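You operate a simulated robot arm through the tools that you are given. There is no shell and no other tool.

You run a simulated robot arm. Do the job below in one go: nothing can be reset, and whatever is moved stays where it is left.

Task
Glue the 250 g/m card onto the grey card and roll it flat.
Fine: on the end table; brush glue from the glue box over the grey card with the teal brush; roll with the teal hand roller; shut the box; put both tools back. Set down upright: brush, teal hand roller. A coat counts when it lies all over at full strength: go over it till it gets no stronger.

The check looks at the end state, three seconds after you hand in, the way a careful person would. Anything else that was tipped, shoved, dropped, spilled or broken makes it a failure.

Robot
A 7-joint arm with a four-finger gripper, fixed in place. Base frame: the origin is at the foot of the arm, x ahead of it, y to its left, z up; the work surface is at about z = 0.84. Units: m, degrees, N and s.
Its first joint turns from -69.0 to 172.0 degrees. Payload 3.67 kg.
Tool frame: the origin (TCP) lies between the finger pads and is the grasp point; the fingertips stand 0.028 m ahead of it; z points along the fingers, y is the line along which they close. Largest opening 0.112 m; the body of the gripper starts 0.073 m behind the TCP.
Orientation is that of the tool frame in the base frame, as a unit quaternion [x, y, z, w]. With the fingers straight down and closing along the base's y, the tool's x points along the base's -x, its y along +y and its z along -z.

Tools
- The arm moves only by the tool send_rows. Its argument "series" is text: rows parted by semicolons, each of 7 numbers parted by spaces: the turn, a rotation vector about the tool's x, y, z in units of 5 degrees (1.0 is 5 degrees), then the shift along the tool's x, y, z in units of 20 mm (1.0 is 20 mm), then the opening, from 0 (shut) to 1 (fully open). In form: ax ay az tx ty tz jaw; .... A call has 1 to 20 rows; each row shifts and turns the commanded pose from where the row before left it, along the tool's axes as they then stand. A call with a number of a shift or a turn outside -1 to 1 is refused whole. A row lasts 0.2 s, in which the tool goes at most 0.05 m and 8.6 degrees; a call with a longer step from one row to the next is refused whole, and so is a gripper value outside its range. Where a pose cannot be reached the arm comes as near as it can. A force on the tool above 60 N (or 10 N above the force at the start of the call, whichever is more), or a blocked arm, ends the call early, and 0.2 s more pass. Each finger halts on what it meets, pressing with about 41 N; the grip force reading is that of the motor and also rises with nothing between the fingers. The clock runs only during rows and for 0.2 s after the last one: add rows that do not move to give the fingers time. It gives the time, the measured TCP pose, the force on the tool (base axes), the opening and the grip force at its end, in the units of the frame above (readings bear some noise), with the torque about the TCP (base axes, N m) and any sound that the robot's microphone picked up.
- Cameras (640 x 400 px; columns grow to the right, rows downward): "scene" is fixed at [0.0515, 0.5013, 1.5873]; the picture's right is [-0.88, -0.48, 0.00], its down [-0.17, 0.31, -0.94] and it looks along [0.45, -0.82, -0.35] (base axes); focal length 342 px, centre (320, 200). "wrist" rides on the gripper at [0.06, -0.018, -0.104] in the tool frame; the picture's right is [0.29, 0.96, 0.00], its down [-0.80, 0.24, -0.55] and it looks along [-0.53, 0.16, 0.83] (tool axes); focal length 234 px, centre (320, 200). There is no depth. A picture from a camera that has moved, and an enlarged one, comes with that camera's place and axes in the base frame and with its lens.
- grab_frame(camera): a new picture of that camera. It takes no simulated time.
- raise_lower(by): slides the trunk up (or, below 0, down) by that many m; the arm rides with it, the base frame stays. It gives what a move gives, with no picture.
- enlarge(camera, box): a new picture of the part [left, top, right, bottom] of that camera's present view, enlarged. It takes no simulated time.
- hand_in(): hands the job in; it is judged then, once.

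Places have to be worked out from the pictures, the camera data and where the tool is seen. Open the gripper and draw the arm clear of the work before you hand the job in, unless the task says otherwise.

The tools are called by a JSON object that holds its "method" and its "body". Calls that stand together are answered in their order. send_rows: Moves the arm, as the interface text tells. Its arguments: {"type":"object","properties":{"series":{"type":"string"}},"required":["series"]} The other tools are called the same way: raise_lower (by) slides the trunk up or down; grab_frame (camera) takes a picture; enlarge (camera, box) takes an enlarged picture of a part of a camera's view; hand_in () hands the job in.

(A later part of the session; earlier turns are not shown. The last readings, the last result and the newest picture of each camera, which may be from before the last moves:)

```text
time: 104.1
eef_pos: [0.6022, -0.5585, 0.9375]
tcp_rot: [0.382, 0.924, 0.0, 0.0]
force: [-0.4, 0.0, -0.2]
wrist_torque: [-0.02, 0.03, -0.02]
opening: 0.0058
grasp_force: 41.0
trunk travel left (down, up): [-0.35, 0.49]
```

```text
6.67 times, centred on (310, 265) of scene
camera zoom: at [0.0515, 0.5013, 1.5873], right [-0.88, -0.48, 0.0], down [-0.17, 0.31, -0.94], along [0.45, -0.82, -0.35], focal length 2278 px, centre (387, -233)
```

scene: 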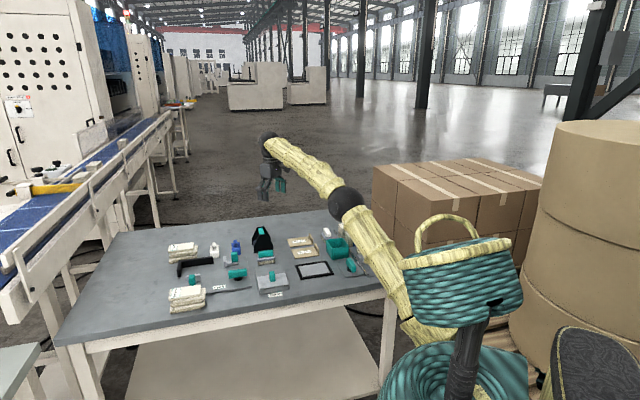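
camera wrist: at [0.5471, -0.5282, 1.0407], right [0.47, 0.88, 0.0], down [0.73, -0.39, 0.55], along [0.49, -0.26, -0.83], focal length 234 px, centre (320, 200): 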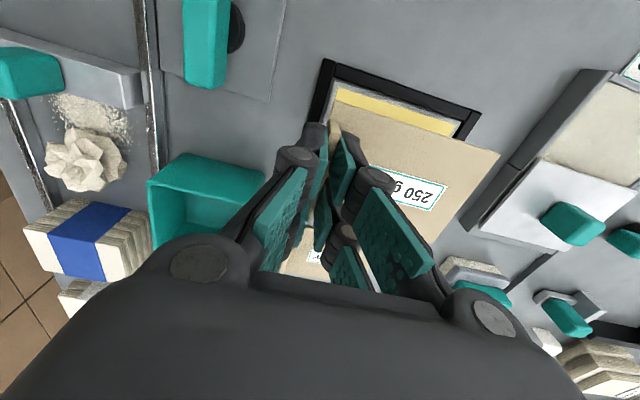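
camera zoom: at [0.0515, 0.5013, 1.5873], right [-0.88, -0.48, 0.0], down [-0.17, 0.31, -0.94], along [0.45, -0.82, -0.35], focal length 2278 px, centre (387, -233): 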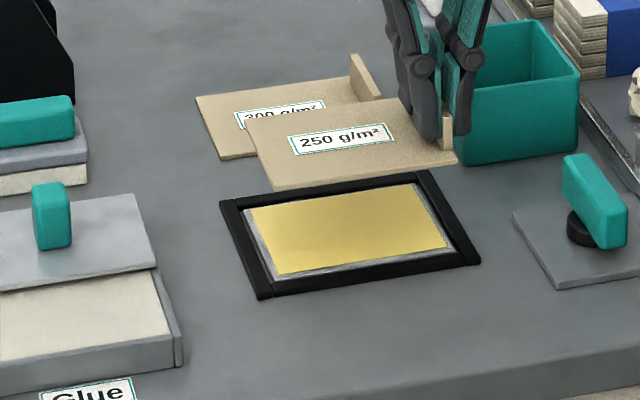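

Card and frame nearly line up (card ≈2 mm toward -e1). I shift that and lower to ~10 mm above the frame to compare edges with little parallax.

{"method": "send_rows", "body": {"series": "0 0 0 0.1 0.03 0.5 0;0 0 0 0 0 0.5 0;0 0 0 0 0 0.5 0;0 0 0 0 0 0.4 0;0 0 0 0 0 0 0;0 0 0 0 0 0 0"}}

{"method": "enlarge", "body": {"camera": "wrist", "box": [260, 40, 560, 240]}}

{"method": "enlarge", "body": {"camera": "scene", "box": [280, 240, 350, 290]}}

{"method": "enlarge", "body": {"camera": "wrist", "box": [280, 60, 400, 160]}}

```text
time: 105.5
eef_pos: [0.6008, -0.5566, 0.8985]
tcp_rot: [0.382, 0.924, 0.0, 0.001]
force: [-0.7, -0.6, -0.1]
wrist_torque: [-0.01, 0.02, 0.0]
opening: 0.0059
grasp_force: 41.4
trunk travel left (down, up): [-0.35, 0.49]
```

```text
2.00 times, centred on (410, 140) of wrist
camera zoom: at [0.5458, -0.5264, 1.0026], right [0.47, 0.88, 0.0], down [0.73, -0.39, 0.55], along [0.49, -0.26, -0.83], focal length 468 px, centre (140, 320)
```

zoom: 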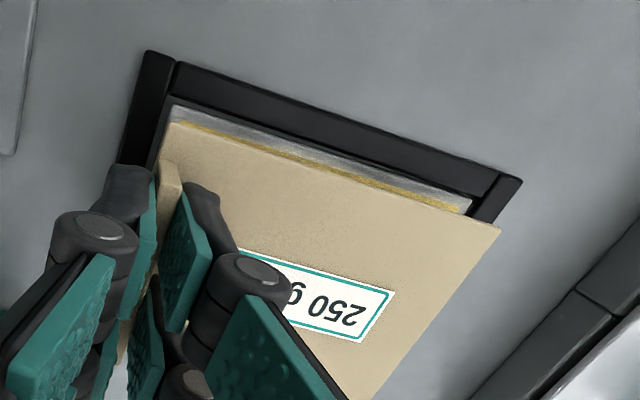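

```text
8.00 times, centred on (315, 265) of scene
camera zoom: at [0.0515, 0.5013, 1.5873], right [-0.88, -0.48, 0.0], down [-0.17, 0.31, -0.94], along [0.45, -0.82, -0.35], focal length 2734 px, centre (360, -320)
```

zoom: 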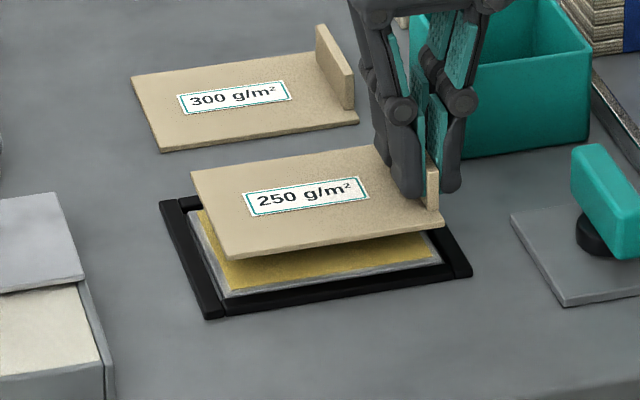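

```text
4.00 times, centred on (340, 110) of wrist
camera zoom: at [0.5458, -0.5264, 1.0026], right [0.47, 0.88, 0.0], down [0.73, -0.39, 0.55], along [0.49, -0.26, -0.83], focal length 937 px, centre (240, 560)
```

zoom: 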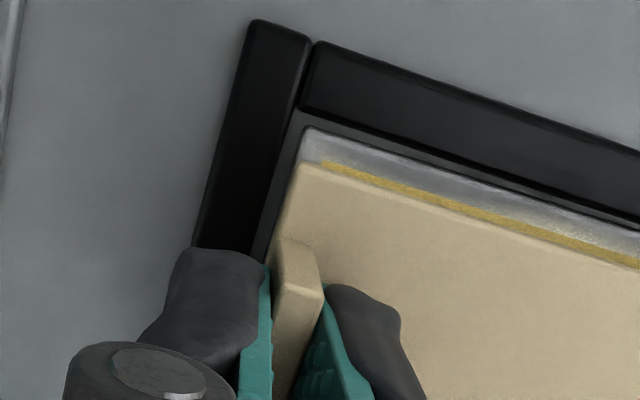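

Alignment looks close; I enlarge the far (+q) corner to compare end clearances.

{"method": "enlarge", "body": {"camera": "wrist", "box": [460, 100, 540, 160]}}

{"method": "enlarge", "body": {"camera": "scene", "box": [297, 255, 347, 285]}}

```text
6.67 times, centred on (500, 130) of wrist
camera zoom: at [0.5458, -0.5264, 1.0026], right [0.47, 0.88, 0.0], down [0.73, -0.39, 0.55], along [0.49, -0.26, -0.83], focal length 1561 px, centre (-880, 667)
```

zoom: 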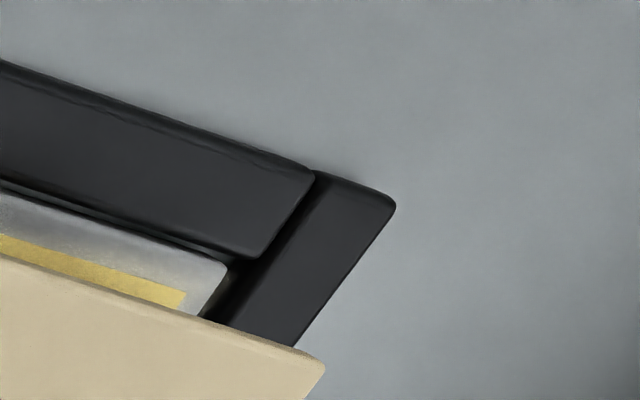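

```text
12.80 times, centred on (322, 270) of scene
camera zoom: at [0.0515, 0.5013, 1.5873], right [-0.88, -0.48, 0.0], down [-0.17, 0.31, -0.94], along [0.45, -0.82, -0.35], focal length 4374 px, centre (294, -696)
```

zoom: 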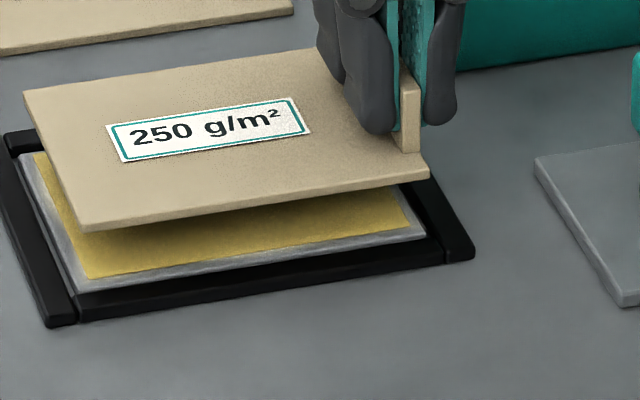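

Top card and grey card are the same size; the top card needs about +2 mm in p and +1 mm in q. I apply that and lower partway.

{"method": "send_rows", "body": {"series": "0 0 0 0.1 0.05 0 0;0 0 0 0 0 0.2 0;0 0 0 0 0 0.2 0;0 0 0 0 0 0 0;0 0 0 0 0 0 0"}}

{"method": "enlarge", "body": {"camera": "wrist", "box": [280, 60, 400, 160]}}

{"method": "enlarge", "body": {"camera": "wrist", "box": [460, 100, 540, 160]}}

{"method": "enlarge", "body": {"camera": "scene", "box": [297, 255, 347, 285]}}

```text
time: 106.7
eef_pos: [0.5996, -0.5543, 0.89]
tcp_rot: [0.383, 0.924, 0.0, 0.0]
force: [-0.2, -0.1, -0.5]
wrist_torque: [-0.02, 0.02, 0.0]
opening: 0.006
grasp_force: 40.9
trunk travel left (down, up): [-0.35, 0.49]
```

```text
4.00 times, centred on (340, 110) of wrist
camera zoom: at [0.5447, -0.5239, 0.9945], right [0.47, 0.88, 0.0], down [0.73, -0.39, 0.55], along [0.49, -0.26, -0.83], focal length 937 px, centre (240, 560)
```

zoom: 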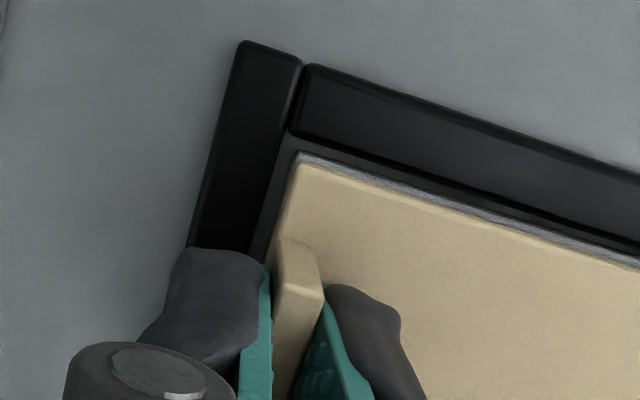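

```text
6.67 times, centred on (500, 130) of wrist
camera zoom: at [0.5447, -0.5239, 0.9945], right [0.47, 0.88, 0.0], down [0.73, -0.39, 0.55], along [0.49, -0.26, -0.83], focal length 1561 px, centre (-880, 667)
```

zoom: 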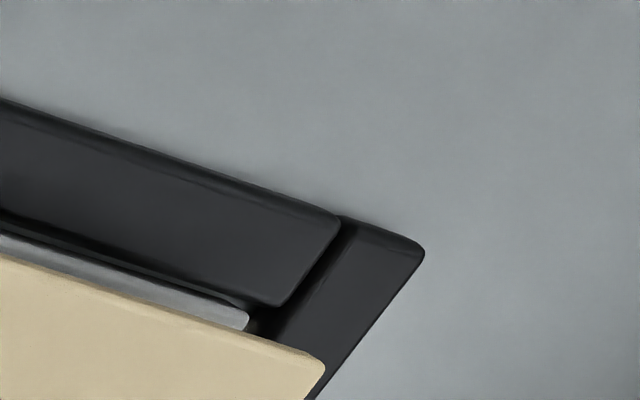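

```text
12.80 times, centred on (322, 270) of scene
camera zoom: at [0.0515, 0.5013, 1.5873], right [-0.88, -0.48, 0.0], down [-0.17, 0.31, -0.94], along [0.45, -0.82, -0.35], focal length 4374 px, centre (294, -696)
```

zoom: 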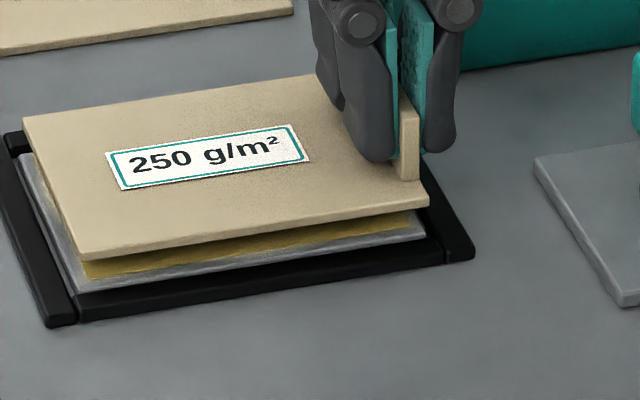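

Card and grey-card corners now agree within 1 mm. I lower the last 8 mm, slowly at the end.

{"method": "send_rows", "body": {"series": "0 0 0 0 -0.02 0.1 0;0 0 0 0 0 0.1 0;0 0 0 0 0 0.1 0;0 0 0 0 0 0.05 0;0 0 0 0 0 0 0"}}

{"method": "enlarge", "body": {"camera": "wrist", "box": [280, 60, 400, 160]}}

{"method": "enlarge", "body": {"camera": "wrist", "box": [460, 110, 540, 170]}}

{"method": "enlarge", "body": {"camera": "scene", "box": [297, 255, 347, 285]}}

```text
time: 107.9
eef_pos: [0.5988, -0.5541, 0.8834]
tcp_rot: [0.383, 0.924, 0.001, 0.001]
force: [1.0, 0.0, -0.8]
wrist_torque: [0.01, 0.0, 0.01]
opening: 0.0059
grasp_force: 41.2
trunk travel left (down, up): [-0.35, 0.49]
```

```text
4.00 times, centred on (340, 110) of wrist
camera zoom: at [0.5446, -0.5245, 0.9878], right [0.47, 0.88, 0.0], down [0.73, -0.39, 0.55], along [0.49, -0.26, -0.83], focal length 937 px, centre (240, 560)
```

zoom: 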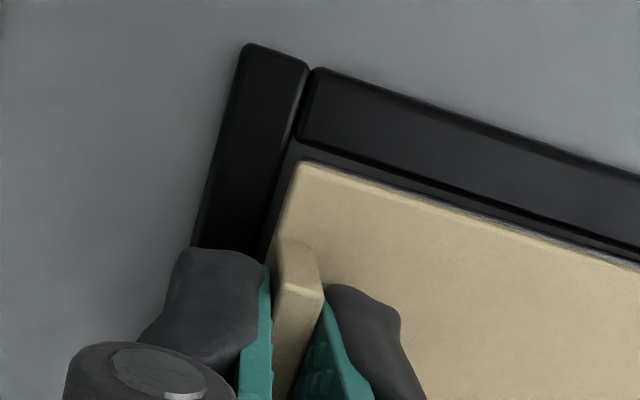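

```text
6.67 times, centred on (500, 140) of wrist
camera zoom: at [0.5446, -0.5245, 0.9878], right [0.47, 0.88, 0.0], down [0.73, -0.39, 0.55], along [0.49, -0.26, -0.83], focal length 1561 px, centre (-880, 600)
```

zoom: 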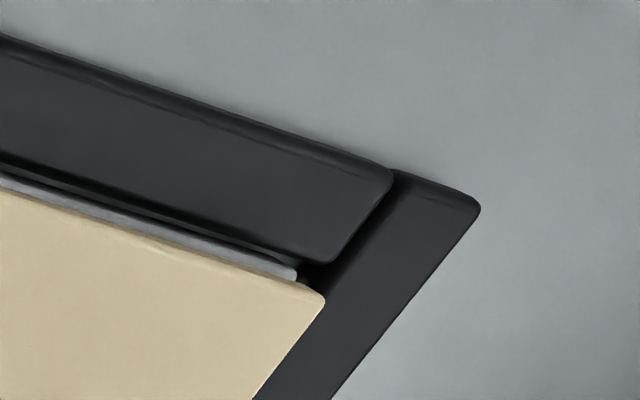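

```text
12.80 times, centred on (322, 270) of scene
camera zoom: at [0.0515, 0.5013, 1.5873], right [-0.88, -0.48, 0.0], down [-0.17, 0.31, -0.94], along [0.45, -0.82, -0.35], focal length 4374 px, centre (294, -696)
```

zoom: 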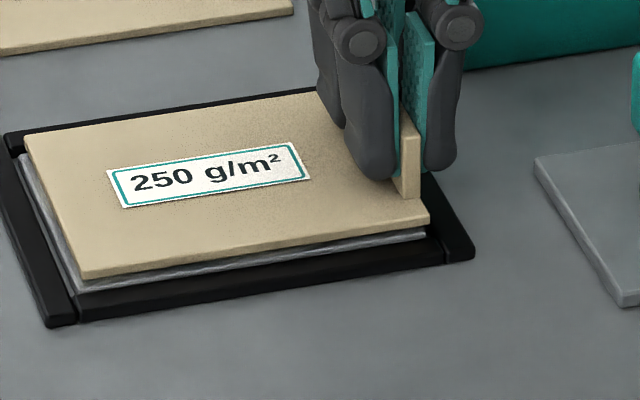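

Aligned well. Final steps down in 0.5–1 mm increments until light contact.

{"method": "send_rows", "body": {"series": "0 0 0 0 0 0.05 0;0 0 0 0 0 0.04 0;0 0 0 0 0 0 0"}}

```text
time: 108.7
eef_pos: [0.5999, -0.5555, 0.8826]
tcp_rot: [0.382, 0.924, 0.0, 0.0]
force: [0.0, 0.0, -1.5]
wrist_torque: [0.0, -0.01, -0.01]
opening: 0.006
grasp_force: 41.2
trunk travel left (down, up): [-0.35, 0.49]
```

{"method": "send_rows", "body": {"series": "0 0 0 0 0 0.04 0;0 0 0 0 0 0.03 0;0 0 0 0 0 0 0"}}

```text
time: 109.5
eef_pos: [0.6012, -0.5542, 0.8802]
tcp_rot: [0.383, 0.924, 0.0, 0.0]
force: [0.9, 0.0, 3.5]
wrist_torque: [0.03, 0.0, 0.01]
opening: 0.0062
grasp_force: 40.9
trunk travel left (down, up): [-0.35, 0.49]
```

Contact at 3.5 N. I press slightly, then release and rise.

{"method": "send_rows", "body": {"series": "0 0 0 0 0 0.03 0;0 0 0 0 0 0 0;0 0 0 0 0 0 0.15;0 0 0 0 0 0 0.3;0 0 0 0 0 0 0.3;0 0 0 0 0 -0.5 0.3;0 0 0 0 0 -1 0.3;0 0 0 0 0 -1 0.3;0 0 0 0 0 -1 0.3;0 0 0 0 0 -1 0.3;0 0 0 0 0 -1 0.3;0 0 0 0 0 -1 0.3;0 0 0 0 0 -1 0.3;0 0 0 0 0 0 0.3"}}

{"method": "grab_frame", "body": {"camera": "wrist"}}

{"method": "enlarge", "body": {"camera": "scene", "box": [297, 255, 347, 285]}}

{"method": "enlarge", "body": {"camera": "wrist", "box": [260, 0, 460, 130]}}

```text
time: 112.5
eef_pos: [0.5994, -0.5548, 1.0307]
tcp_rot: [0.383, 0.924, 0.0, 0.0]
force: [0.2, -0.4, 0.4]
wrist_torque: [-0.02, -0.01, 0.02]
opening: 0.0334
grasp_force: 0.1
trunk travel left (down, up): [-0.35, 0.49]
```

```text
taken
camera wrist: at [0.5445, -0.5246, 1.1342], right [0.47, 0.88, 0.0], down [0.73, -0.39, 0.55], along [0.49, -0.26, -0.83], focal length 234 px, centre (320, 200)
```

wrist: 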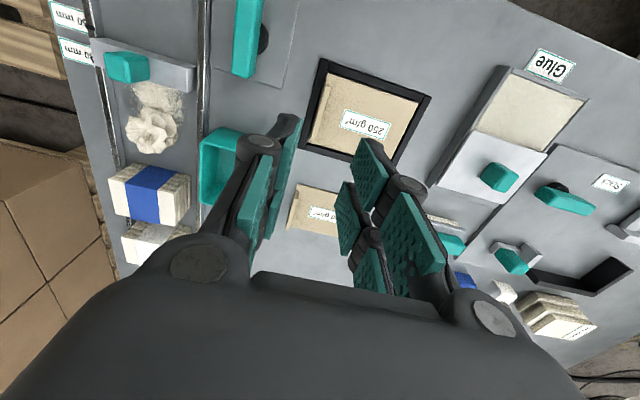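

```text
12.80 times, centred on (322, 270) of scene
camera zoom: at [0.0515, 0.5013, 1.5873], right [-0.88, -0.48, 0.0], down [-0.17, 0.31, -0.94], along [0.45, -0.82, -0.35], focal length 4374 px, centre (294, -696)
```

zoom: 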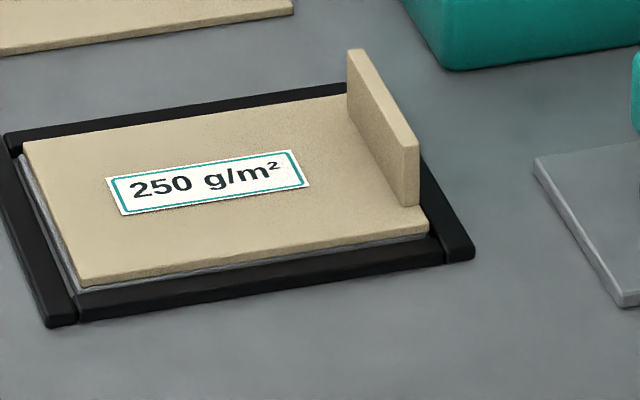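

```text
3.08 times, centred on (360, 65) of wrist
camera zoom: at [0.5445, -0.5246, 1.1342], right [0.47, 0.88, 0.0], down [0.73, -0.39, 0.55], along [0.49, -0.26, -0.83], focal length 720 px, centre (197, 615)
```

zoom: 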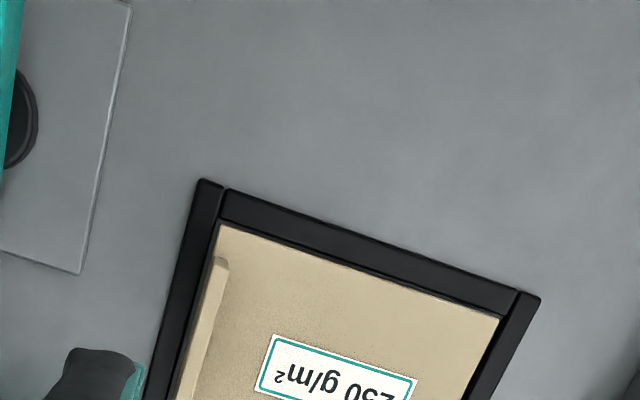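

The card lies squarely in the frame on the glue. Next the roller: I move above it (0.924,-0.562) with the gripper already oriented to close across its bar.

{"method": "send_rows", "body": {"series": "0 0 0 -0.976 0.934 0 0.5;0 0 0 -0.976 0.934 0 0.6;0 0 0 -0.976 0.934 0 0.6;0 0 0 -0.976 0.934 0 0.6;0 0 0 -0.976 0.934 0 0.6;0 0 0 -0.976 0.934 0 0.6;0 0 0 -0.976 0.934 0 0.6;0 0 0 -0.976 0.934 0 0.6;0 0 0 -0.976 0.934 0 0.6;0 0 0 -0.976 0.934 0 0.6;0 0 0 -0.976 0.934 0 0.6;0 0 0 -0.976 0.934 0 0.6;0 0 0 0 0 0 0.6"}}

{"method": "grab_frame", "body": {"camera": "wrist"}}

{"method": "enlarge", "body": {"camera": "wrist", "box": [220, 40, 420, 200]}}

{"method": "enlarge", "body": {"camera": "scene", "box": [230, 210, 310, 260]}}

```text
time: 115.3
eef_pos: [0.9219, -0.562, 1.03]
tcp_rot: [0.383, 0.924, 0.0, 0.001]
force: [-0.3, 0.1, 0.5]
wrist_torque: [-0.03, 0.02, -0.01]
opening: 0.0672
grasp_force: 0.0
trunk travel left (down, up): [-0.35, 0.49]
```

```text
taken
camera wrist: at [0.8678, -0.5307, 1.1345], right [0.47, 0.88, 0.0], down [0.73, -0.39, 0.55], along [0.49, -0.26, -0.83], focal length 234 px, centre (320, 200)
```

wrist: 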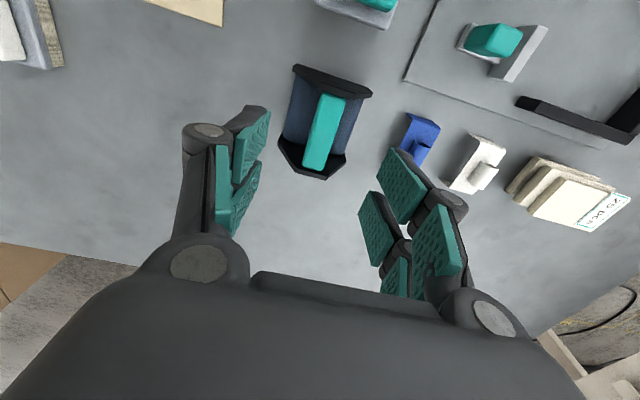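

```text
2.50 times, centred on (320, 120) of wrist
camera zoom: at [0.8678, -0.5307, 1.1345], right [0.47, 0.88, 0.0], down [0.73, -0.39, 0.55], along [0.49, -0.26, -0.83], focal length 585 px, centre (320, 400)
```

zoom: 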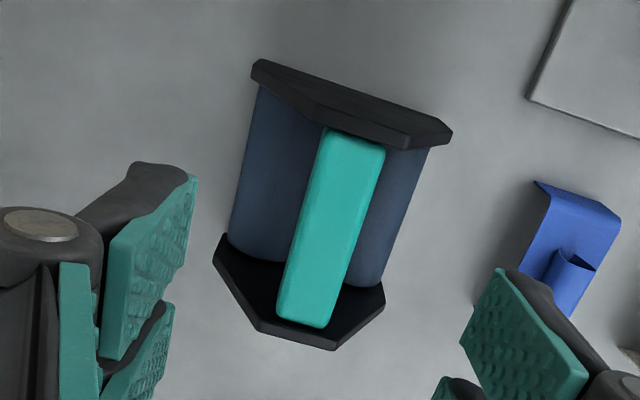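

```text
8.00 times, centred on (270, 235) of scene
camera zoom: at [0.0515, 0.5013, 1.5873], right [-0.88, -0.48, 0.0], down [-0.17, 0.31, -0.94], along [0.45, -0.82, -0.35], focal length 2734 px, centre (720, -80)
```

zoom: 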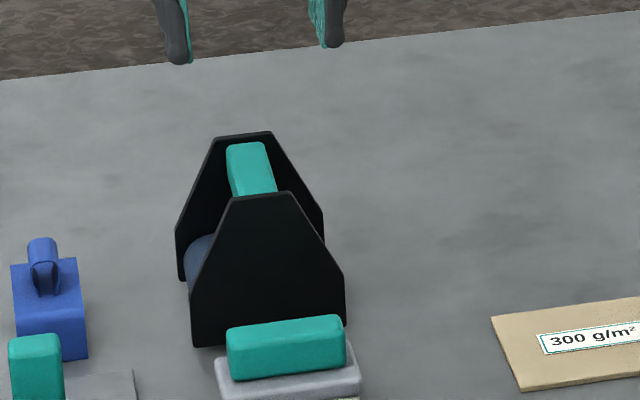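

The bar centre refines to about p=-1.051, q=0.259. I shift 4 mm and descend partway to check that the fingers straddle the bar between the cheeks.

{"method": "send_rows", "body": {"series": "0 0 0 -0.075 0.225 0.5 0.5;0 0 0 0 0 1 0.45;0 0 0 0 0 1 0.45;0 0 0 0 0 1 0.45;0 0 0 0 0 0.25 0.45;0 0 0 0 0 0 0.45"}}

{"method": "enlarge", "body": {"camera": "wrist", "box": [220, 60, 420, 260]}}

{"method": "enlarge", "body": {"camera": "scene", "box": [230, 210, 310, 260]}}

```text
time: 116.7
eef_pos: [0.9281, -0.5589, 0.9535]
tcp_rot: [0.382, 0.924, 0.0, 0.0]
force: [-0.6, 0.4, 0.3]
wrist_torque: [0.0, -0.03, 0.01]
opening: 0.0506
grasp_force: 0.0
trunk travel left (down, up): [-0.35, 0.49]
```

```text
2.00 times, centred on (320, 160) of wrist
camera zoom: at [0.8731, -0.529, 1.0587], right [0.47, 0.88, 0.0], down [0.73, -0.39, 0.55], along [0.49, -0.26, -0.83], focal length 468 px, centre (320, 280)
```

zoom: 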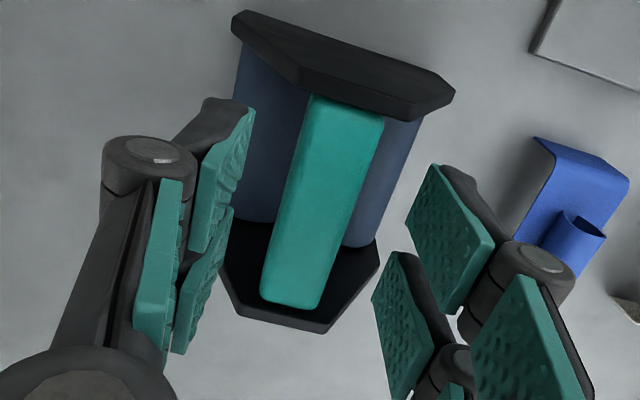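

```text
8.00 times, centred on (270, 235) of scene
camera zoom: at [0.0515, 0.5013, 1.5873], right [-0.88, -0.48, 0.0], down [-0.17, 0.31, -0.94], along [0.45, -0.82, -0.35], focal length 2734 px, centre (720, -80)
```

zoom: 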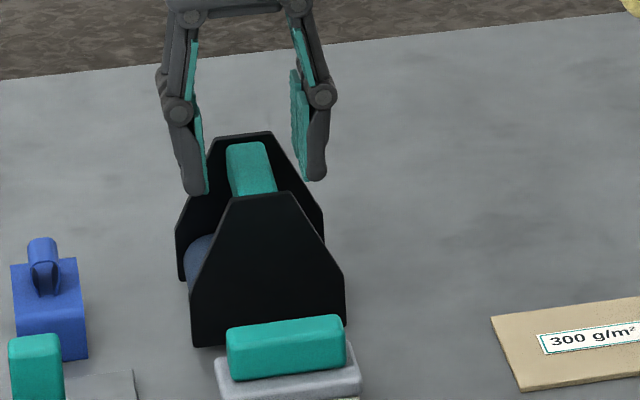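

The bar is centred between the fingers and midway between the cheeks. I descend to z≈0.921 and close.

{"method": "send_rows", "body": {"series": "0 0 0 0 -0.04 1 0.45;0 0 0 0 0 0.6 0.45;0 0 0 0 0 0 0.45;0 0 0 0 0 0 0.3;0 0 0 0 0 0 0.1;0 0 0 0 0 0 0;0 0 0 0 0 0 0;0 0 0 0 0 0 0"}}

{"method": "grab_frame", "body": {"camera": "wrist"}}

{"method": "enlarge", "body": {"camera": "scene", "box": [230, 210, 310, 260]}}

```text
time: 118.5
eef_pos: [0.9271, -0.5601, 0.9226]
tcp_rot: [0.383, 0.924, 0.0, -0.001]
force: [-0.4, 0.4, 0.1]
wrist_torque: [-0.02, 0.06, -0.03]
opening: 0.0212
grasp_force: 41.0
trunk travel left (down, up): [-0.35, 0.49]
```

```text
taken
camera wrist: at [0.8722, -0.5297, 1.0261], right [0.47, 0.88, 0.0], down [0.73, -0.39, 0.55], along [0.49, -0.26, -0.83], focal length 234 px, centre (320, 200)
```

wrist: 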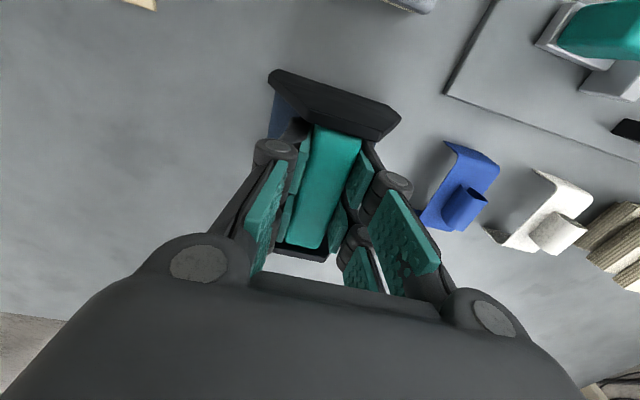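

```text
8.00 times, centred on (270, 235) of scene
camera zoom: at [0.0515, 0.5013, 1.5873], right [-0.88, -0.48, 0.0], down [-0.17, 0.31, -0.94], along [0.45, -0.82, -0.35], focal length 2734 px, centre (720, -80)
```

zoom: 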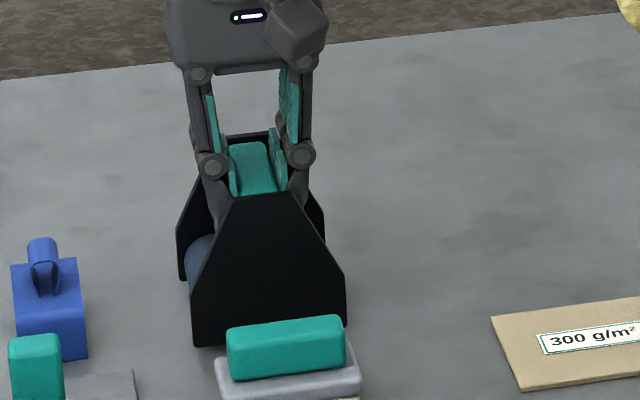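

Bar held (21 mm); roller home TCP is (0.927,-0.560,0.9226). I lift it and look at its underside shape.

{"method": "send_rows", "body": {"series": "0 0 0 0 0 -0.25 0;0 0 0 0 0 -0.75 0;0 0 0 0 0 -1 0;0 0 0 0 0 -1 0;0 0 0 0 0 -1 0;0 0 0 0 0 0 0"}}

{"method": "enlarge", "body": {"camera": "scene", "box": [230, 200, 310, 250]}}

```text
time: 119.9
eef_pos: [0.9291, -0.5593, 1.0022]
tcp_rot: [0.383, 0.924, -0.001, -0.001]
force: [0.4, 0.0, -4.8]
wrist_torque: [0.04, 0.02, 0.02]
opening: 0.0211
grasp_force: 41.0
trunk travel left (down, up): [-0.35, 0.49]
```

```text
8.00 times, centred on (270, 225) of scene
camera zoom: at [0.0515, 0.5013, 1.5873], right [-0.88, -0.48, 0.0], down [-0.17, 0.31, -0.94], along [0.45, -0.82, -0.35], focal length 2734 px, centre (720, 0)
```

zoom: 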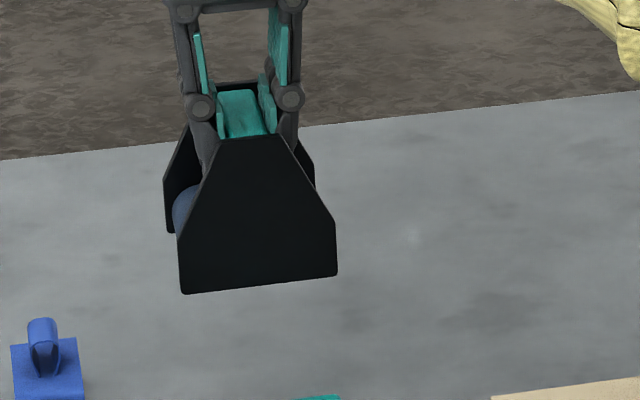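

The cheeks' lower edges sit above the rollers' contact, so they clear the frame rails. I carry the roller over the card's middle at z≈1.0.

{"method": "send_rows", "body": {"series": "0 0 0 0.5 -0.357 0 0;0 0 0 0.979 -0.714 0 0;0 0 0 0.979 -0.714 0 0;0 0 0 0.979 -0.714 0 0;0 0 0 0.979 -0.714 0 0;0 0 0 0.979 -0.714 0 0;0 0 0 0.979 -0.714 0 0;0 0 0 0.979 -0.714 0 0;0 0 0 0.979 -0.714 0 0;0 0 0 0.979 -0.714 0 0;0 0 0 0.979 -0.714 0 0;0 0 0 0.979 -0.714 0 0;0 0 0 0.479 -0.357 0 0;0 0 0 0 0 0 0;0 0 0 0 0 0 0"}}

{"method": "grab_frame", "body": {"camera": "wrist"}}

{"method": "enlarge", "body": {"camera": "scene", "box": [280, 230, 360, 290]}}

```text
time: 123.1
eef_pos: [0.6405, -0.5164, 1.0029]
tcp_rot: [0.383, 0.924, 0.0, 0.0]
force: [0.7, 0.7, -3.5]
wrist_torque: [0.02, 0.01, 0.04]
opening: 0.0211
grasp_force: 40.4
trunk travel left (down, up): [-0.35, 0.49]
```

```text
taken
camera wrist: at [0.5854, -0.485, 1.1071], right [0.47, 0.88, 0.0], down [0.73, -0.39, 0.55], along [0.49, -0.26, -0.83], focal length 234 px, centre (320, 200)
```

wrist: 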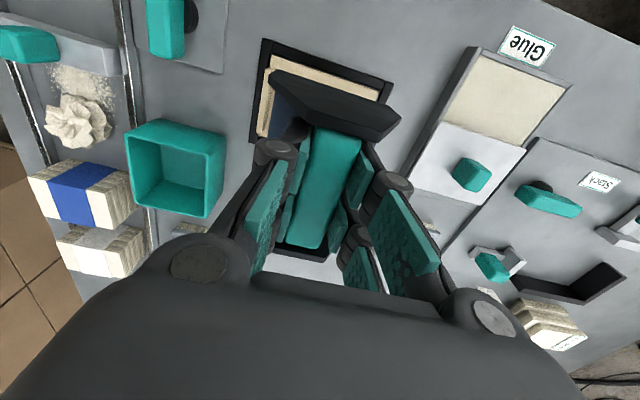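

```text
6.67 times, centred on (320, 260) of scene
camera zoom: at [0.0515, 0.5013, 1.5873], right [-0.88, -0.48, 0.0], down [-0.17, 0.31, -0.94], along [0.45, -0.82, -0.35], focal length 2278 px, centre (320, -200)
```

zoom: 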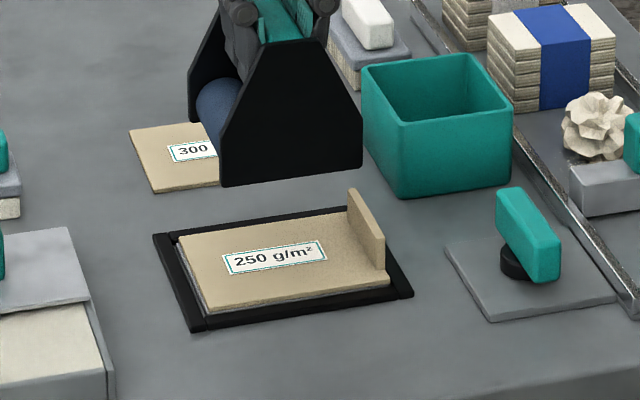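

Roller is over the card. I move 7 mm further from the tab and lower to just above contact (expected TCP z≈0.930).

{"method": "send_rows", "body": {"series": "0 0 0 0.03 0.36 0.5 0;0 0 0 0 0 1 0;0 0 0 0 0 1 0;0 0 0 0 0 0.8 0;0 0 0 0 0 0 0"}}

{"method": "grab_frame", "body": {"camera": "wrist"}}

{"method": "enlarge", "body": {"camera": "scene", "box": [280, 230, 360, 290]}}

```text
time: 124.3
eef_pos: [0.6456, -0.51, 0.9372]
tcp_rot: [0.383, 0.924, 0.0, -0.001]
force: [0.2, -0.3, -4.0]
wrist_torque: [0.01, 0.01, 0.02]
opening: 0.0212
grasp_force: 41.2
trunk travel left (down, up): [-0.35, 0.49]
```

```text
taken
camera wrist: at [0.5903, -0.4795, 1.0409], right [0.47, 0.88, 0.0], down [0.73, -0.39, 0.55], along [0.49, -0.26, -0.83], focal length 234 px, centre (320, 200)
```

wrist: 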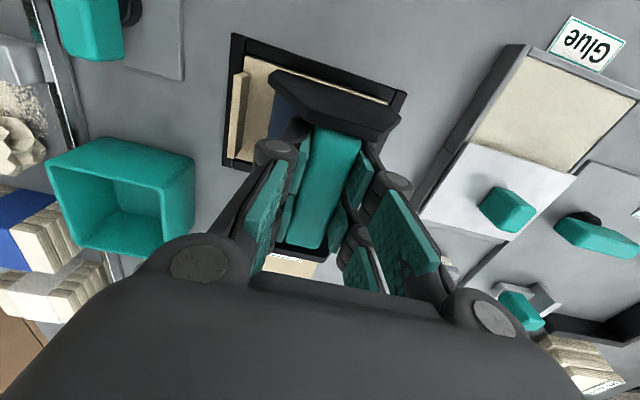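

```text
6.67 times, centred on (320, 260) of scene
camera zoom: at [0.0515, 0.5013, 1.5873], right [-0.88, -0.48, 0.0], down [-0.17, 0.31, -0.94], along [0.45, -0.82, -0.35], focal length 2278 px, centre (320, -200)
```

zoom: 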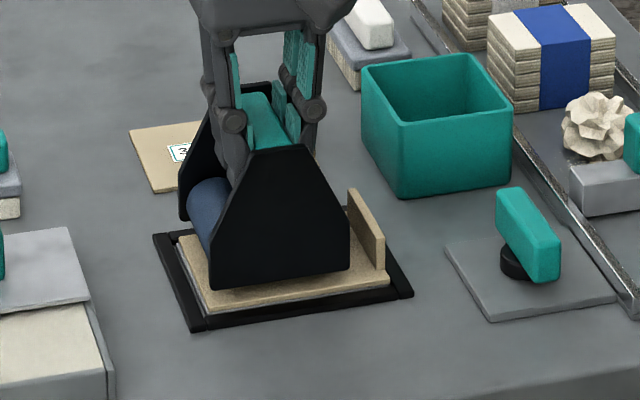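

Nicely placed between tab and far end. I step down to find contact.

{"method": "send_rows", "body": {"series": "0 0 0 0 0 0.1 0;0 0 0 0 0 0.1 0;0 0 0 0 0 0.1 0;0 0 0 0 0 0 0"}}

{"method": "send_rows", "body": {"series": "0 0 0 0 0 0.05 0;0 0 0 0 0 0 0"}}

```text
time: 125.3
eef_pos: [0.6453, -0.509, 0.9313]
tcp_rot: [0.383, 0.924, 0.0, 0.001]
force: [-0.6, -0.9, -0.7]
wrist_torque: [-0.02, 0.03, -0.03]
opening: 0.0213
grasp_force: 40.9
trunk travel left (down, up): [-0.35, 0.49]
```

```text
time: 125.9
eef_pos: [0.6448, -0.5094, 0.9315]
tcp_rot: [0.382, 0.924, 0.0, 0.001]
force: [0.1, -0.5, 3.1]
wrist_torque: [-0.05, 0.0, 0.0]
opening: 0.0214
grasp_force: 41.0
trunk travel left (down, up): [-0.35, 0.49]
```

Contact established. I press ~1.5 mm more for a firm load and roll toward +q, then back.

{"method": "send_rows", "body": {"series": "0 0 0 0 0 0.075 0;0 0 0 0 0.25 0 0;0 0 0 0 0.25 0 0;0 0 0 0 0.25 0 0;0 0 0 0 0.25 0 0;0 0 0 0 0.25 0 0;0 0 0 0 0.25 0 0;0 0 0 0 0 0 0"}}

{"method": "enlarge", "body": {"camera": "scene", "box": [280, 230, 360, 290]}}

{"method": "enlarge", "body": {"camera": "wrist", "box": [160, 0, 440, 200]}}

```text
time: 127.7
eef_pos: [0.664, -0.4868, 0.9299]
tcp_rot: [0.383, 0.924, 0.0, 0.0]
force: [-0.2, -0.9, 14.0]
wrist_torque: [-0.35, 0.25, 0.0]
opening: 0.0214
grasp_force: 41.4
trunk travel left (down, up): [-0.35, 0.49]
```

```text
6.67 times, centred on (320, 260) of scene
camera zoom: at [0.0515, 0.5013, 1.5873], right [-0.88, -0.48, 0.0], down [-0.17, 0.31, -0.94], along [0.45, -0.82, -0.35], focal length 2278 px, centre (320, -200)
```

zoom: 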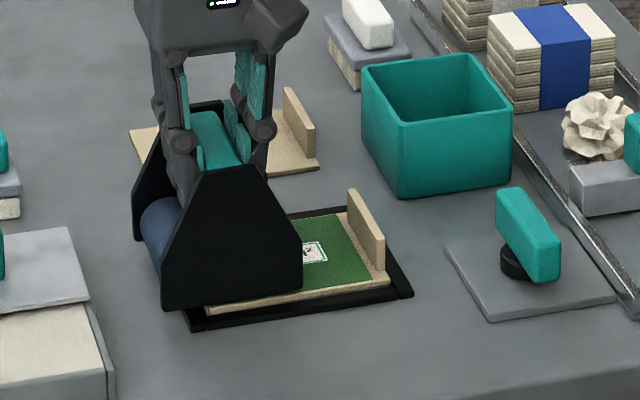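

```text
2.00 times, centred on (300, 100) of wrist
camera zoom: at [0.61, -0.4569, 1.0333], right [0.47, 0.88, 0.0], down [0.73, -0.39, 0.55], along [0.49, -0.26, -0.83], focal length 468 px, centre (360, 400)
```

zoom: 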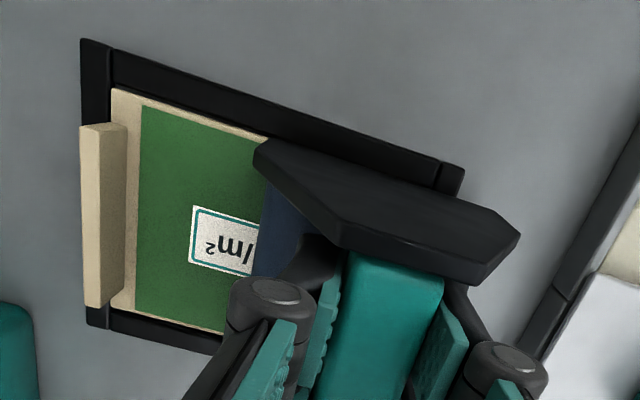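

Rolled area shows up green. I roll back toward the tab and then check the +q end's colour.

{"method": "send_rows", "body": {"series": "0 0 0 0 -0.25 0 0;0 0 0 0 -0.25 0 0;0 0 0 0 -0.25 0 0;0 0 0 0 -0.25 0 0;0 0 0 0 -0.25 0 0;0 0 0 0 -0.25 0 0;0 0 0 0 -0.25 0 0;0 0 0 0 -0.25 0 0;0 0 0 0 -0.25 0 0;0 0 0 0 0 0 0"}}

{"method": "enlarge", "body": {"camera": "scene", "box": [280, 230, 360, 290]}}

{"method": "enlarge", "body": {"camera": "wrist", "box": [200, 20, 480, 220]}}

```text
time: 129.9
eef_pos: [0.6338, -0.5183, 0.9289]
tcp_rot: [0.383, 0.924, 0.0, 0.001]
force: [0.8, -1.3, 20.2]
wrist_torque: [0.05, -0.09, 0.01]
opening: 0.021
grasp_force: 41.2
trunk travel left (down, up): [-0.35, 0.49]
```

```text
6.67 times, centred on (320, 260) of scene
camera zoom: at [0.0515, 0.5013, 1.5873], right [-0.88, -0.48, 0.0], down [-0.17, 0.31, -0.94], along [0.45, -0.82, -0.35], focal length 2278 px, centre (320, -200)
```

zoom: 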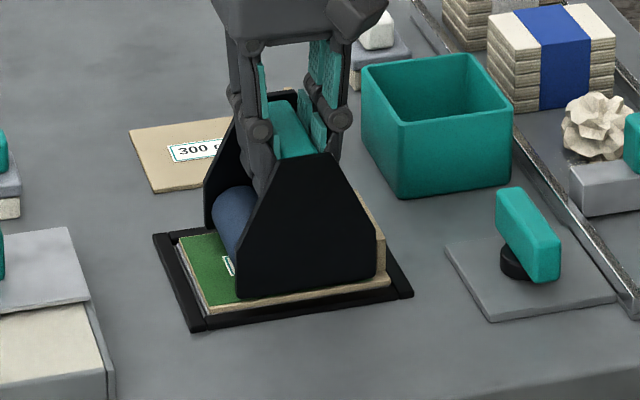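

```text
2.00 times, centred on (340, 120) of wrist
camera zoom: at [0.5782, -0.4885, 1.0336], right [0.47, 0.88, 0.0], down [0.73, -0.39, 0.56], along [0.49, -0.26, -0.83], focal length 468 px, centre (280, 360)
```

zoom: 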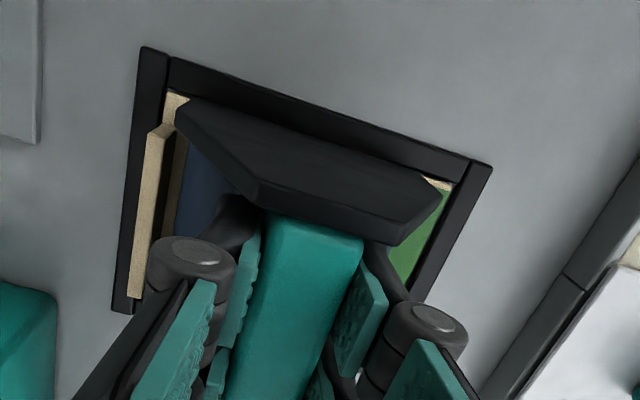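

The +q end is green as well. One more full pass to q≈0.13 and back at the same load, then I inspect.

{"method": "send_rows", "body": {"series": "0 0 0 0 -0.12 0 0;0 0 0 0 0 0 0;0 0 0 0 0.3 0 0;0 0 0 0 0.3 0 0;0 0 0 0 0.3 0 0;0 0 0 0 0.3 0 0;0 0 0 0 0.3 0 0;0 0 0 0 0.3 0 0;0 0 0 0 0.3 0 0;0 0 0 0 0.3 0 0;0 0 0 0 0 0 0;0 0 0 0 -0.3 0 0;0 0 0 0 -0.3 0 0;0 0 0 0 -0.3 0 0;0 0 0 0 -0.3 0 0;0 0 0 0 -0.3 0 0;0 0 0 0 0 0 0"}}

{"method": "send_rows", "body": {"series": "0 0 0 0 0 -0.2 0;0 0 0 0 0 -0.8 0;0 0 0 0 0 -1 0;0 0 0 0 0 -1 0;0 0 0 0 0 -0.8 0;0 0 0 0 0 0 0"}}

{"method": "enlarge", "body": {"camera": "scene", "box": [297, 250, 347, 287]}}

{"method": "grab_frame", "body": {"camera": "wrist"}}

```text
time: 133.5
eef_pos: [0.6444, -0.5079, 0.9296]
tcp_rot: [0.383, 0.924, 0.0, 0.001]
force: [0.7, -1.5, 14.7]
wrist_torque: [0.03, -0.21, 0.0]
opening: 0.0209
grasp_force: 40.6
trunk travel left (down, up): [-0.35, 0.49]
```

```text
time: 134.9
eef_pos: [0.6444, -0.5087, 1.0041]
tcp_rot: [0.383, 0.924, 0.001, -0.001]
force: [0.1, 0.3, -3.5]
wrist_torque: [0.03, 0.01, 0.01]
opening: 0.0212
grasp_force: 41.1
trunk travel left (down, up): [-0.35, 0.49]
```

```text
10.81 times, centred on (322, 268) of scene
camera zoom: at [0.0515, 0.5013, 1.5873], right [-0.88, -0.48, 0.0], down [-0.17, 0.31, -0.94], along [0.45, -0.82, -0.35], focal length 3694 px, centre (298, -540)
```

zoom: 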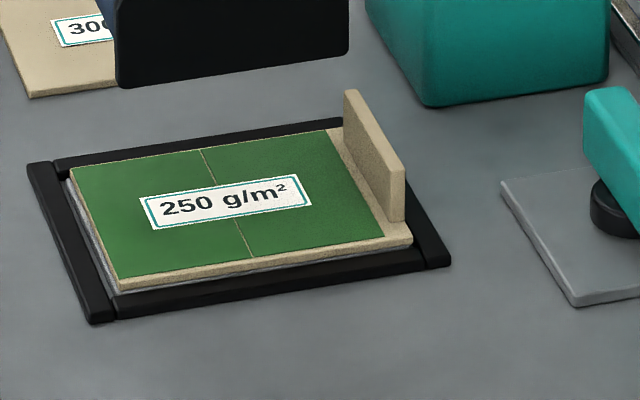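

```text
taken
camera wrist: at [0.5899, -0.4782, 1.1087], right [0.47, 0.88, 0.0], down [0.73, -0.39, 0.55], along [0.49, -0.26, -0.83], focal length 234 px, centre (320, 200)
```

wrist: 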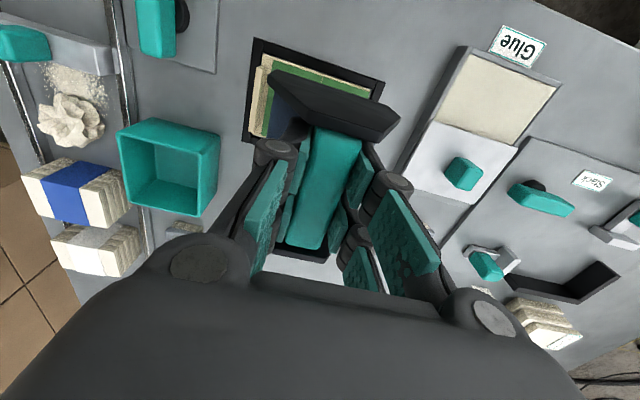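

A thin unrolled sliver remains across the middle (q≈0.090) where the two rollers' tracks just failed to meet. I go back down and roll farther toward +q so the rear roller crosses it.

{"method": "send_rows", "body": {"series": "0 0 0 0 0 1 0;0 0 0 0 0 1 0;0 0 0 0 0 1 0;0 0 0 0 0 0.6 0;0 0 0 0 0 0.2 0;0 0 0 0 0 0.02 0;0 0 0 0 0.25 0 0;0 0 0 0 0.25 0 0;0 0 0 0 0.25 0 0;0 0 0 0 0.25 0 0;0 0 0 0 0.25 0 0;0 0 0 0 0.25 0 0;0 0 0 0 0.25 0 0;0 0 0 0 0.25 0 0;0 0 0 0 0 0 0"}}

{"method": "enlarge", "body": {"camera": "scene", "box": [297, 250, 347, 287]}}

{"method": "enlarge", "body": {"camera": "wrist", "box": [160, 0, 440, 200]}}

```text
time: 138.1
eef_pos: [0.6728, -0.481, 0.928]
tcp_rot: [0.382, 0.924, 0.0, 0.0]
force: [0.1, 0.9, 11.5]
wrist_torque: [-0.2, 0.24, 0.0]
opening: 0.021
grasp_force: 40.6
trunk travel left (down, up): [-0.35, 0.49]
```

```text
10.81 times, centred on (322, 268) of scene
camera zoom: at [0.0515, 0.5013, 1.5873], right [-0.88, -0.48, 0.0], down [-0.17, 0.31, -0.94], along [0.45, -0.82, -0.35], focal length 3694 px, centre (298, -540)
```

zoom: 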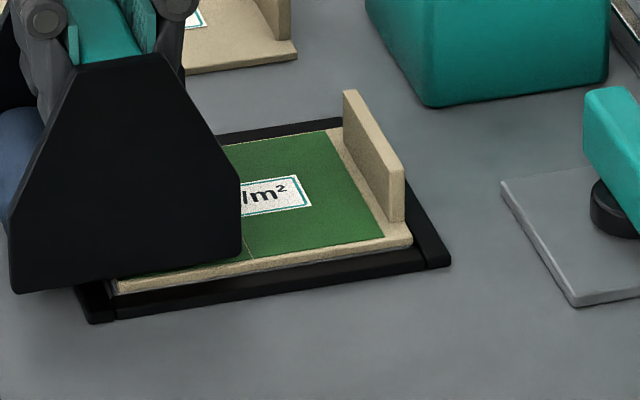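

```text
2.00 times, centred on (300, 100) of wrist
camera zoom: at [0.6179, -0.4495, 1.0328], right [0.47, 0.88, 0.0], down [0.73, -0.39, 0.55], along [0.49, -0.26, -0.83], focal length 468 px, centre (360, 400)
```

zoom: 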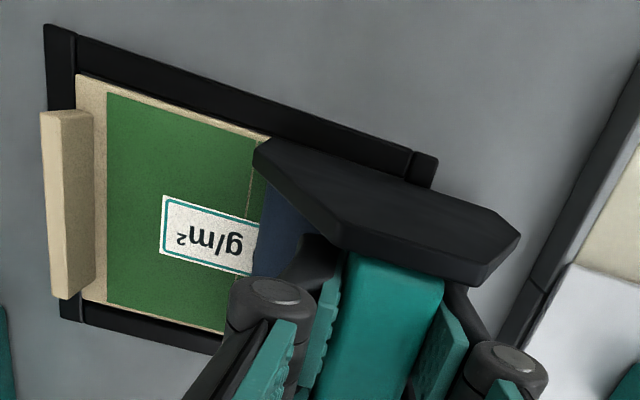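

The sliver sits exactly at the centre of the green area and hasn't changed, hinting at a seam between two marked halves. I roll the full range once more slightly firmer to be sure, then inspect.

{"method": "send_rows", "body": {"series": "0 0 0 0 0 0.04 0;0 0 0 0 -0.25 0 0;0 0 0 0 -0.25 0 0;0 0 0 0 -0.25 0 0;0 0 0 0 -0.25 0 0;0 0 0 0 -0.25 0 0;0 0 0 0 -0.25 0 0;0 0 0 0 -0.25 0 0;0 0 0 0 -0.25 0 0;0 0 0 0 -0.25 0 0;0 0 0 0 -0.25 0 0;0 0 0 0 -0.2 0 0;0 0 0 0 0 0 0"}}

{"method": "send_rows", "body": {"series": "0 0 0 0 0.25 0 0;0 0 0 0 0.25 0 0;0 0 0 0 0.25 0 0;0 0 0 0 0.25 0 0;0 0 0 0 0.25 0 0;0 0 0 0 0.25 0 0;0 0 0 0 0.25 0 0;0 0 0 0 0.25 0 0;0 0 0 0 0.25 0 0;0 0 0 0 0.25 0 0;0 0 0 0 0 0 0;0 0 0 0 0 -0.2 0;0 0 0 0 0 -0.8 0;0 0 0 0 0 -1 0;0 0 0 0 0 -1 0;0 0 0 0 0 -0.8 0;0 0 0 0 0 0 0"}}

{"method": "enlarge", "body": {"camera": "scene", "box": [297, 250, 347, 287]}}

```text
time: 140.9
eef_pos: [0.635, -0.5184, 0.929]
tcp_rot: [0.383, 0.924, 0.0, 0.001]
force: [0.6, 0.5, 23.9]
wrist_torque: [0.17, -0.01, 0.0]
opening: 0.0212
grasp_force: 40.7
trunk travel left (down, up): [-0.35, 0.49]
```

```text
time: 144.5
eef_pos: [0.6703, -0.4841, 1.0038]
tcp_rot: [0.383, 0.924, 0.001, 0.0]
force: [-0.3, -0.1, -4.1]
wrist_torque: [0.02, 0.0, 0.02]
opening: 0.021
grasp_force: 40.8
trunk travel left (down, up): [-0.35, 0.49]
```

```text
10.81 times, centred on (322, 268) of scene
camera zoom: at [0.0515, 0.5013, 1.5873], right [-0.88, -0.48, 0.0], down [-0.17, 0.31, -0.94], along [0.45, -0.82, -0.35], focal length 3694 px, centre (298, -540)
```

zoom: 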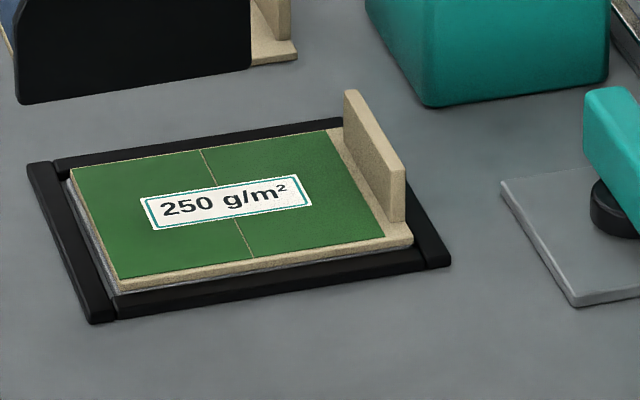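

Unchanged after firm passes, so it's a seam: the whole field is rolled. I carry the roller back to its home spot at z≈1.0.

{"method": "send_rows", "body": {"series": "0 0 0 -0.49 0.266 0 0;0 0 0 -0.9804 0.5325 0 0;0 0 0 -0.9804 0.5325 0 0;0 0 0 -0.9804 0.5325 0 0;0 0 0 -0.9804 0.5325 0 0;0 0 0 -0.9804 0.5325 0 0;0 0 0 -0.9804 0.5325 0 0;0 0 0 -0.9804 0.5325 0 0;0 0 0 -0.9804 0.5325 0 0;0 0 0 -0.9804 0.5325 0 0;0 0 0 -0.9804 0.5325 0 0;0 0 0 -0.9804 0.5325 0 0;0 0 0 -0.49 0.2665 0 0;0 0 0 0 0 0 0;0 0 0 0 0 0 0"}}

{"method": "grab_frame", "body": {"camera": "wrist"}}

{"method": "enlarge", "body": {"camera": "scene", "box": [230, 200, 310, 260]}}

```text
time: 147.7
eef_pos: [0.9266, -0.5601, 1.0019]
tcp_rot: [0.383, 0.924, 0.0, -0.002]
force: [0.4, 0.0, -3.7]
wrist_torque: [0.01, 0.01, -0.01]
opening: 0.0211
grasp_force: 41.2
trunk travel left (down, up): [-0.35, 0.49]
```

```text
taken
camera wrist: at [0.8723, -0.5303, 1.1064], right [0.47, 0.88, 0.0], down [0.73, -0.39, 0.55], along [0.49, -0.26, -0.83], focal length 234 px, centre (320, 200)
```

wrist: 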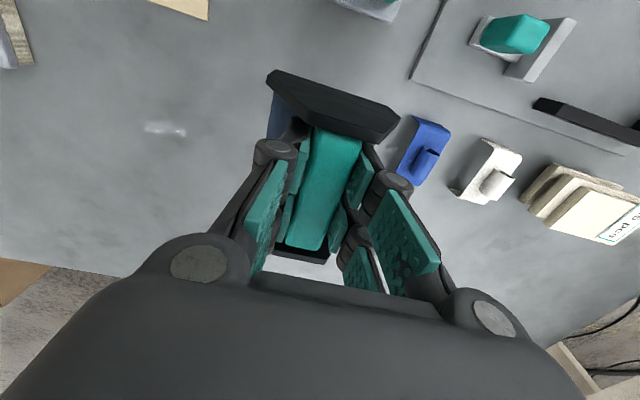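

```text
6.67 times, centred on (270, 230) of scene
camera zoom: at [0.0515, 0.5013, 1.5873], right [-0.88, -0.48, 0.0], down [-0.17, 0.31, -0.94], along [0.45, -0.82, -0.35], focal length 2278 px, centre (653, 0)
```

zoom: 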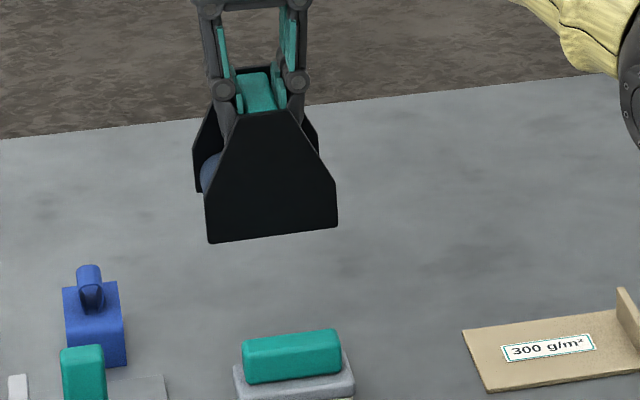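

Above home; I lower it and probe for the table.

{"method": "send_rows", "body": {"series": "0 0 0 0 0 1 0;0 0 0 0 0 1 0;0 0 0 0 0 1 0;0 0 0 0 0 0.7 0;0 0 0 0 0 0.15 0;0 0 0 0 0 0.05 0;0 0 0 0 0 0 0"}}

{"method": "send_rows", "body": {"series": "0 0 0 0 0 0.05 0;0 0 0 0 0 0.05 0;0 0 0 0 0 0 0"}}

```text
time: 149.3
eef_pos: [0.9268, -0.5599, 0.9248]
tcp_rot: [0.383, 0.924, 0.0, -0.001]
force: [0.3, 0.3, -4.3]
wrist_torque: [0.02, 0.01, 0.01]
opening: 0.0208
grasp_force: 40.6
trunk travel left (down, up): [-0.35, 0.49]
```

```text
time: 150.1
eef_pos: [0.9271, -0.56, 0.9226]
tcp_rot: [0.382, 0.924, 0.0, -0.001]
force: [0.0, -0.9, -4.3]
wrist_torque: [-0.01, -0.01, -0.01]
opening: 0.0212
grasp_force: 41.1
trunk travel left (down, up): [-0.35, 0.49]
```

{"method": "send_rows", "body": {"series": "0 0 0 0 0 0.05 0;0 0 0 0 0 0 0"}}

```text
time: 150.7
eef_pos: [0.9269, -0.5588, 0.9212]
tcp_rot: [0.383, 0.924, 0.001, 0.0]
force: [0.3, 0.5, -4.7]
wrist_torque: [0.04, 0.02, 0.03]
opening: 0.0211
grasp_force: 40.9
trunk travel left (down, up): [-0.35, 0.49]
```

{"method": "send_rows", "body": {"series": "0 0 0 0 0 0.05 0;0 0 0 0 0 0 0"}}

```text
time: 151.3
eef_pos: [0.9277, -0.5606, 0.9211]
tcp_rot: [0.383, 0.924, 0.0, 0.0]
force: [1.8, -1.1, -1.6]
wrist_torque: [0.02, -0.03, -0.01]
opening: 0.0212
grasp_force: 41.0
trunk travel left (down, up): [-0.35, 0.49]
```

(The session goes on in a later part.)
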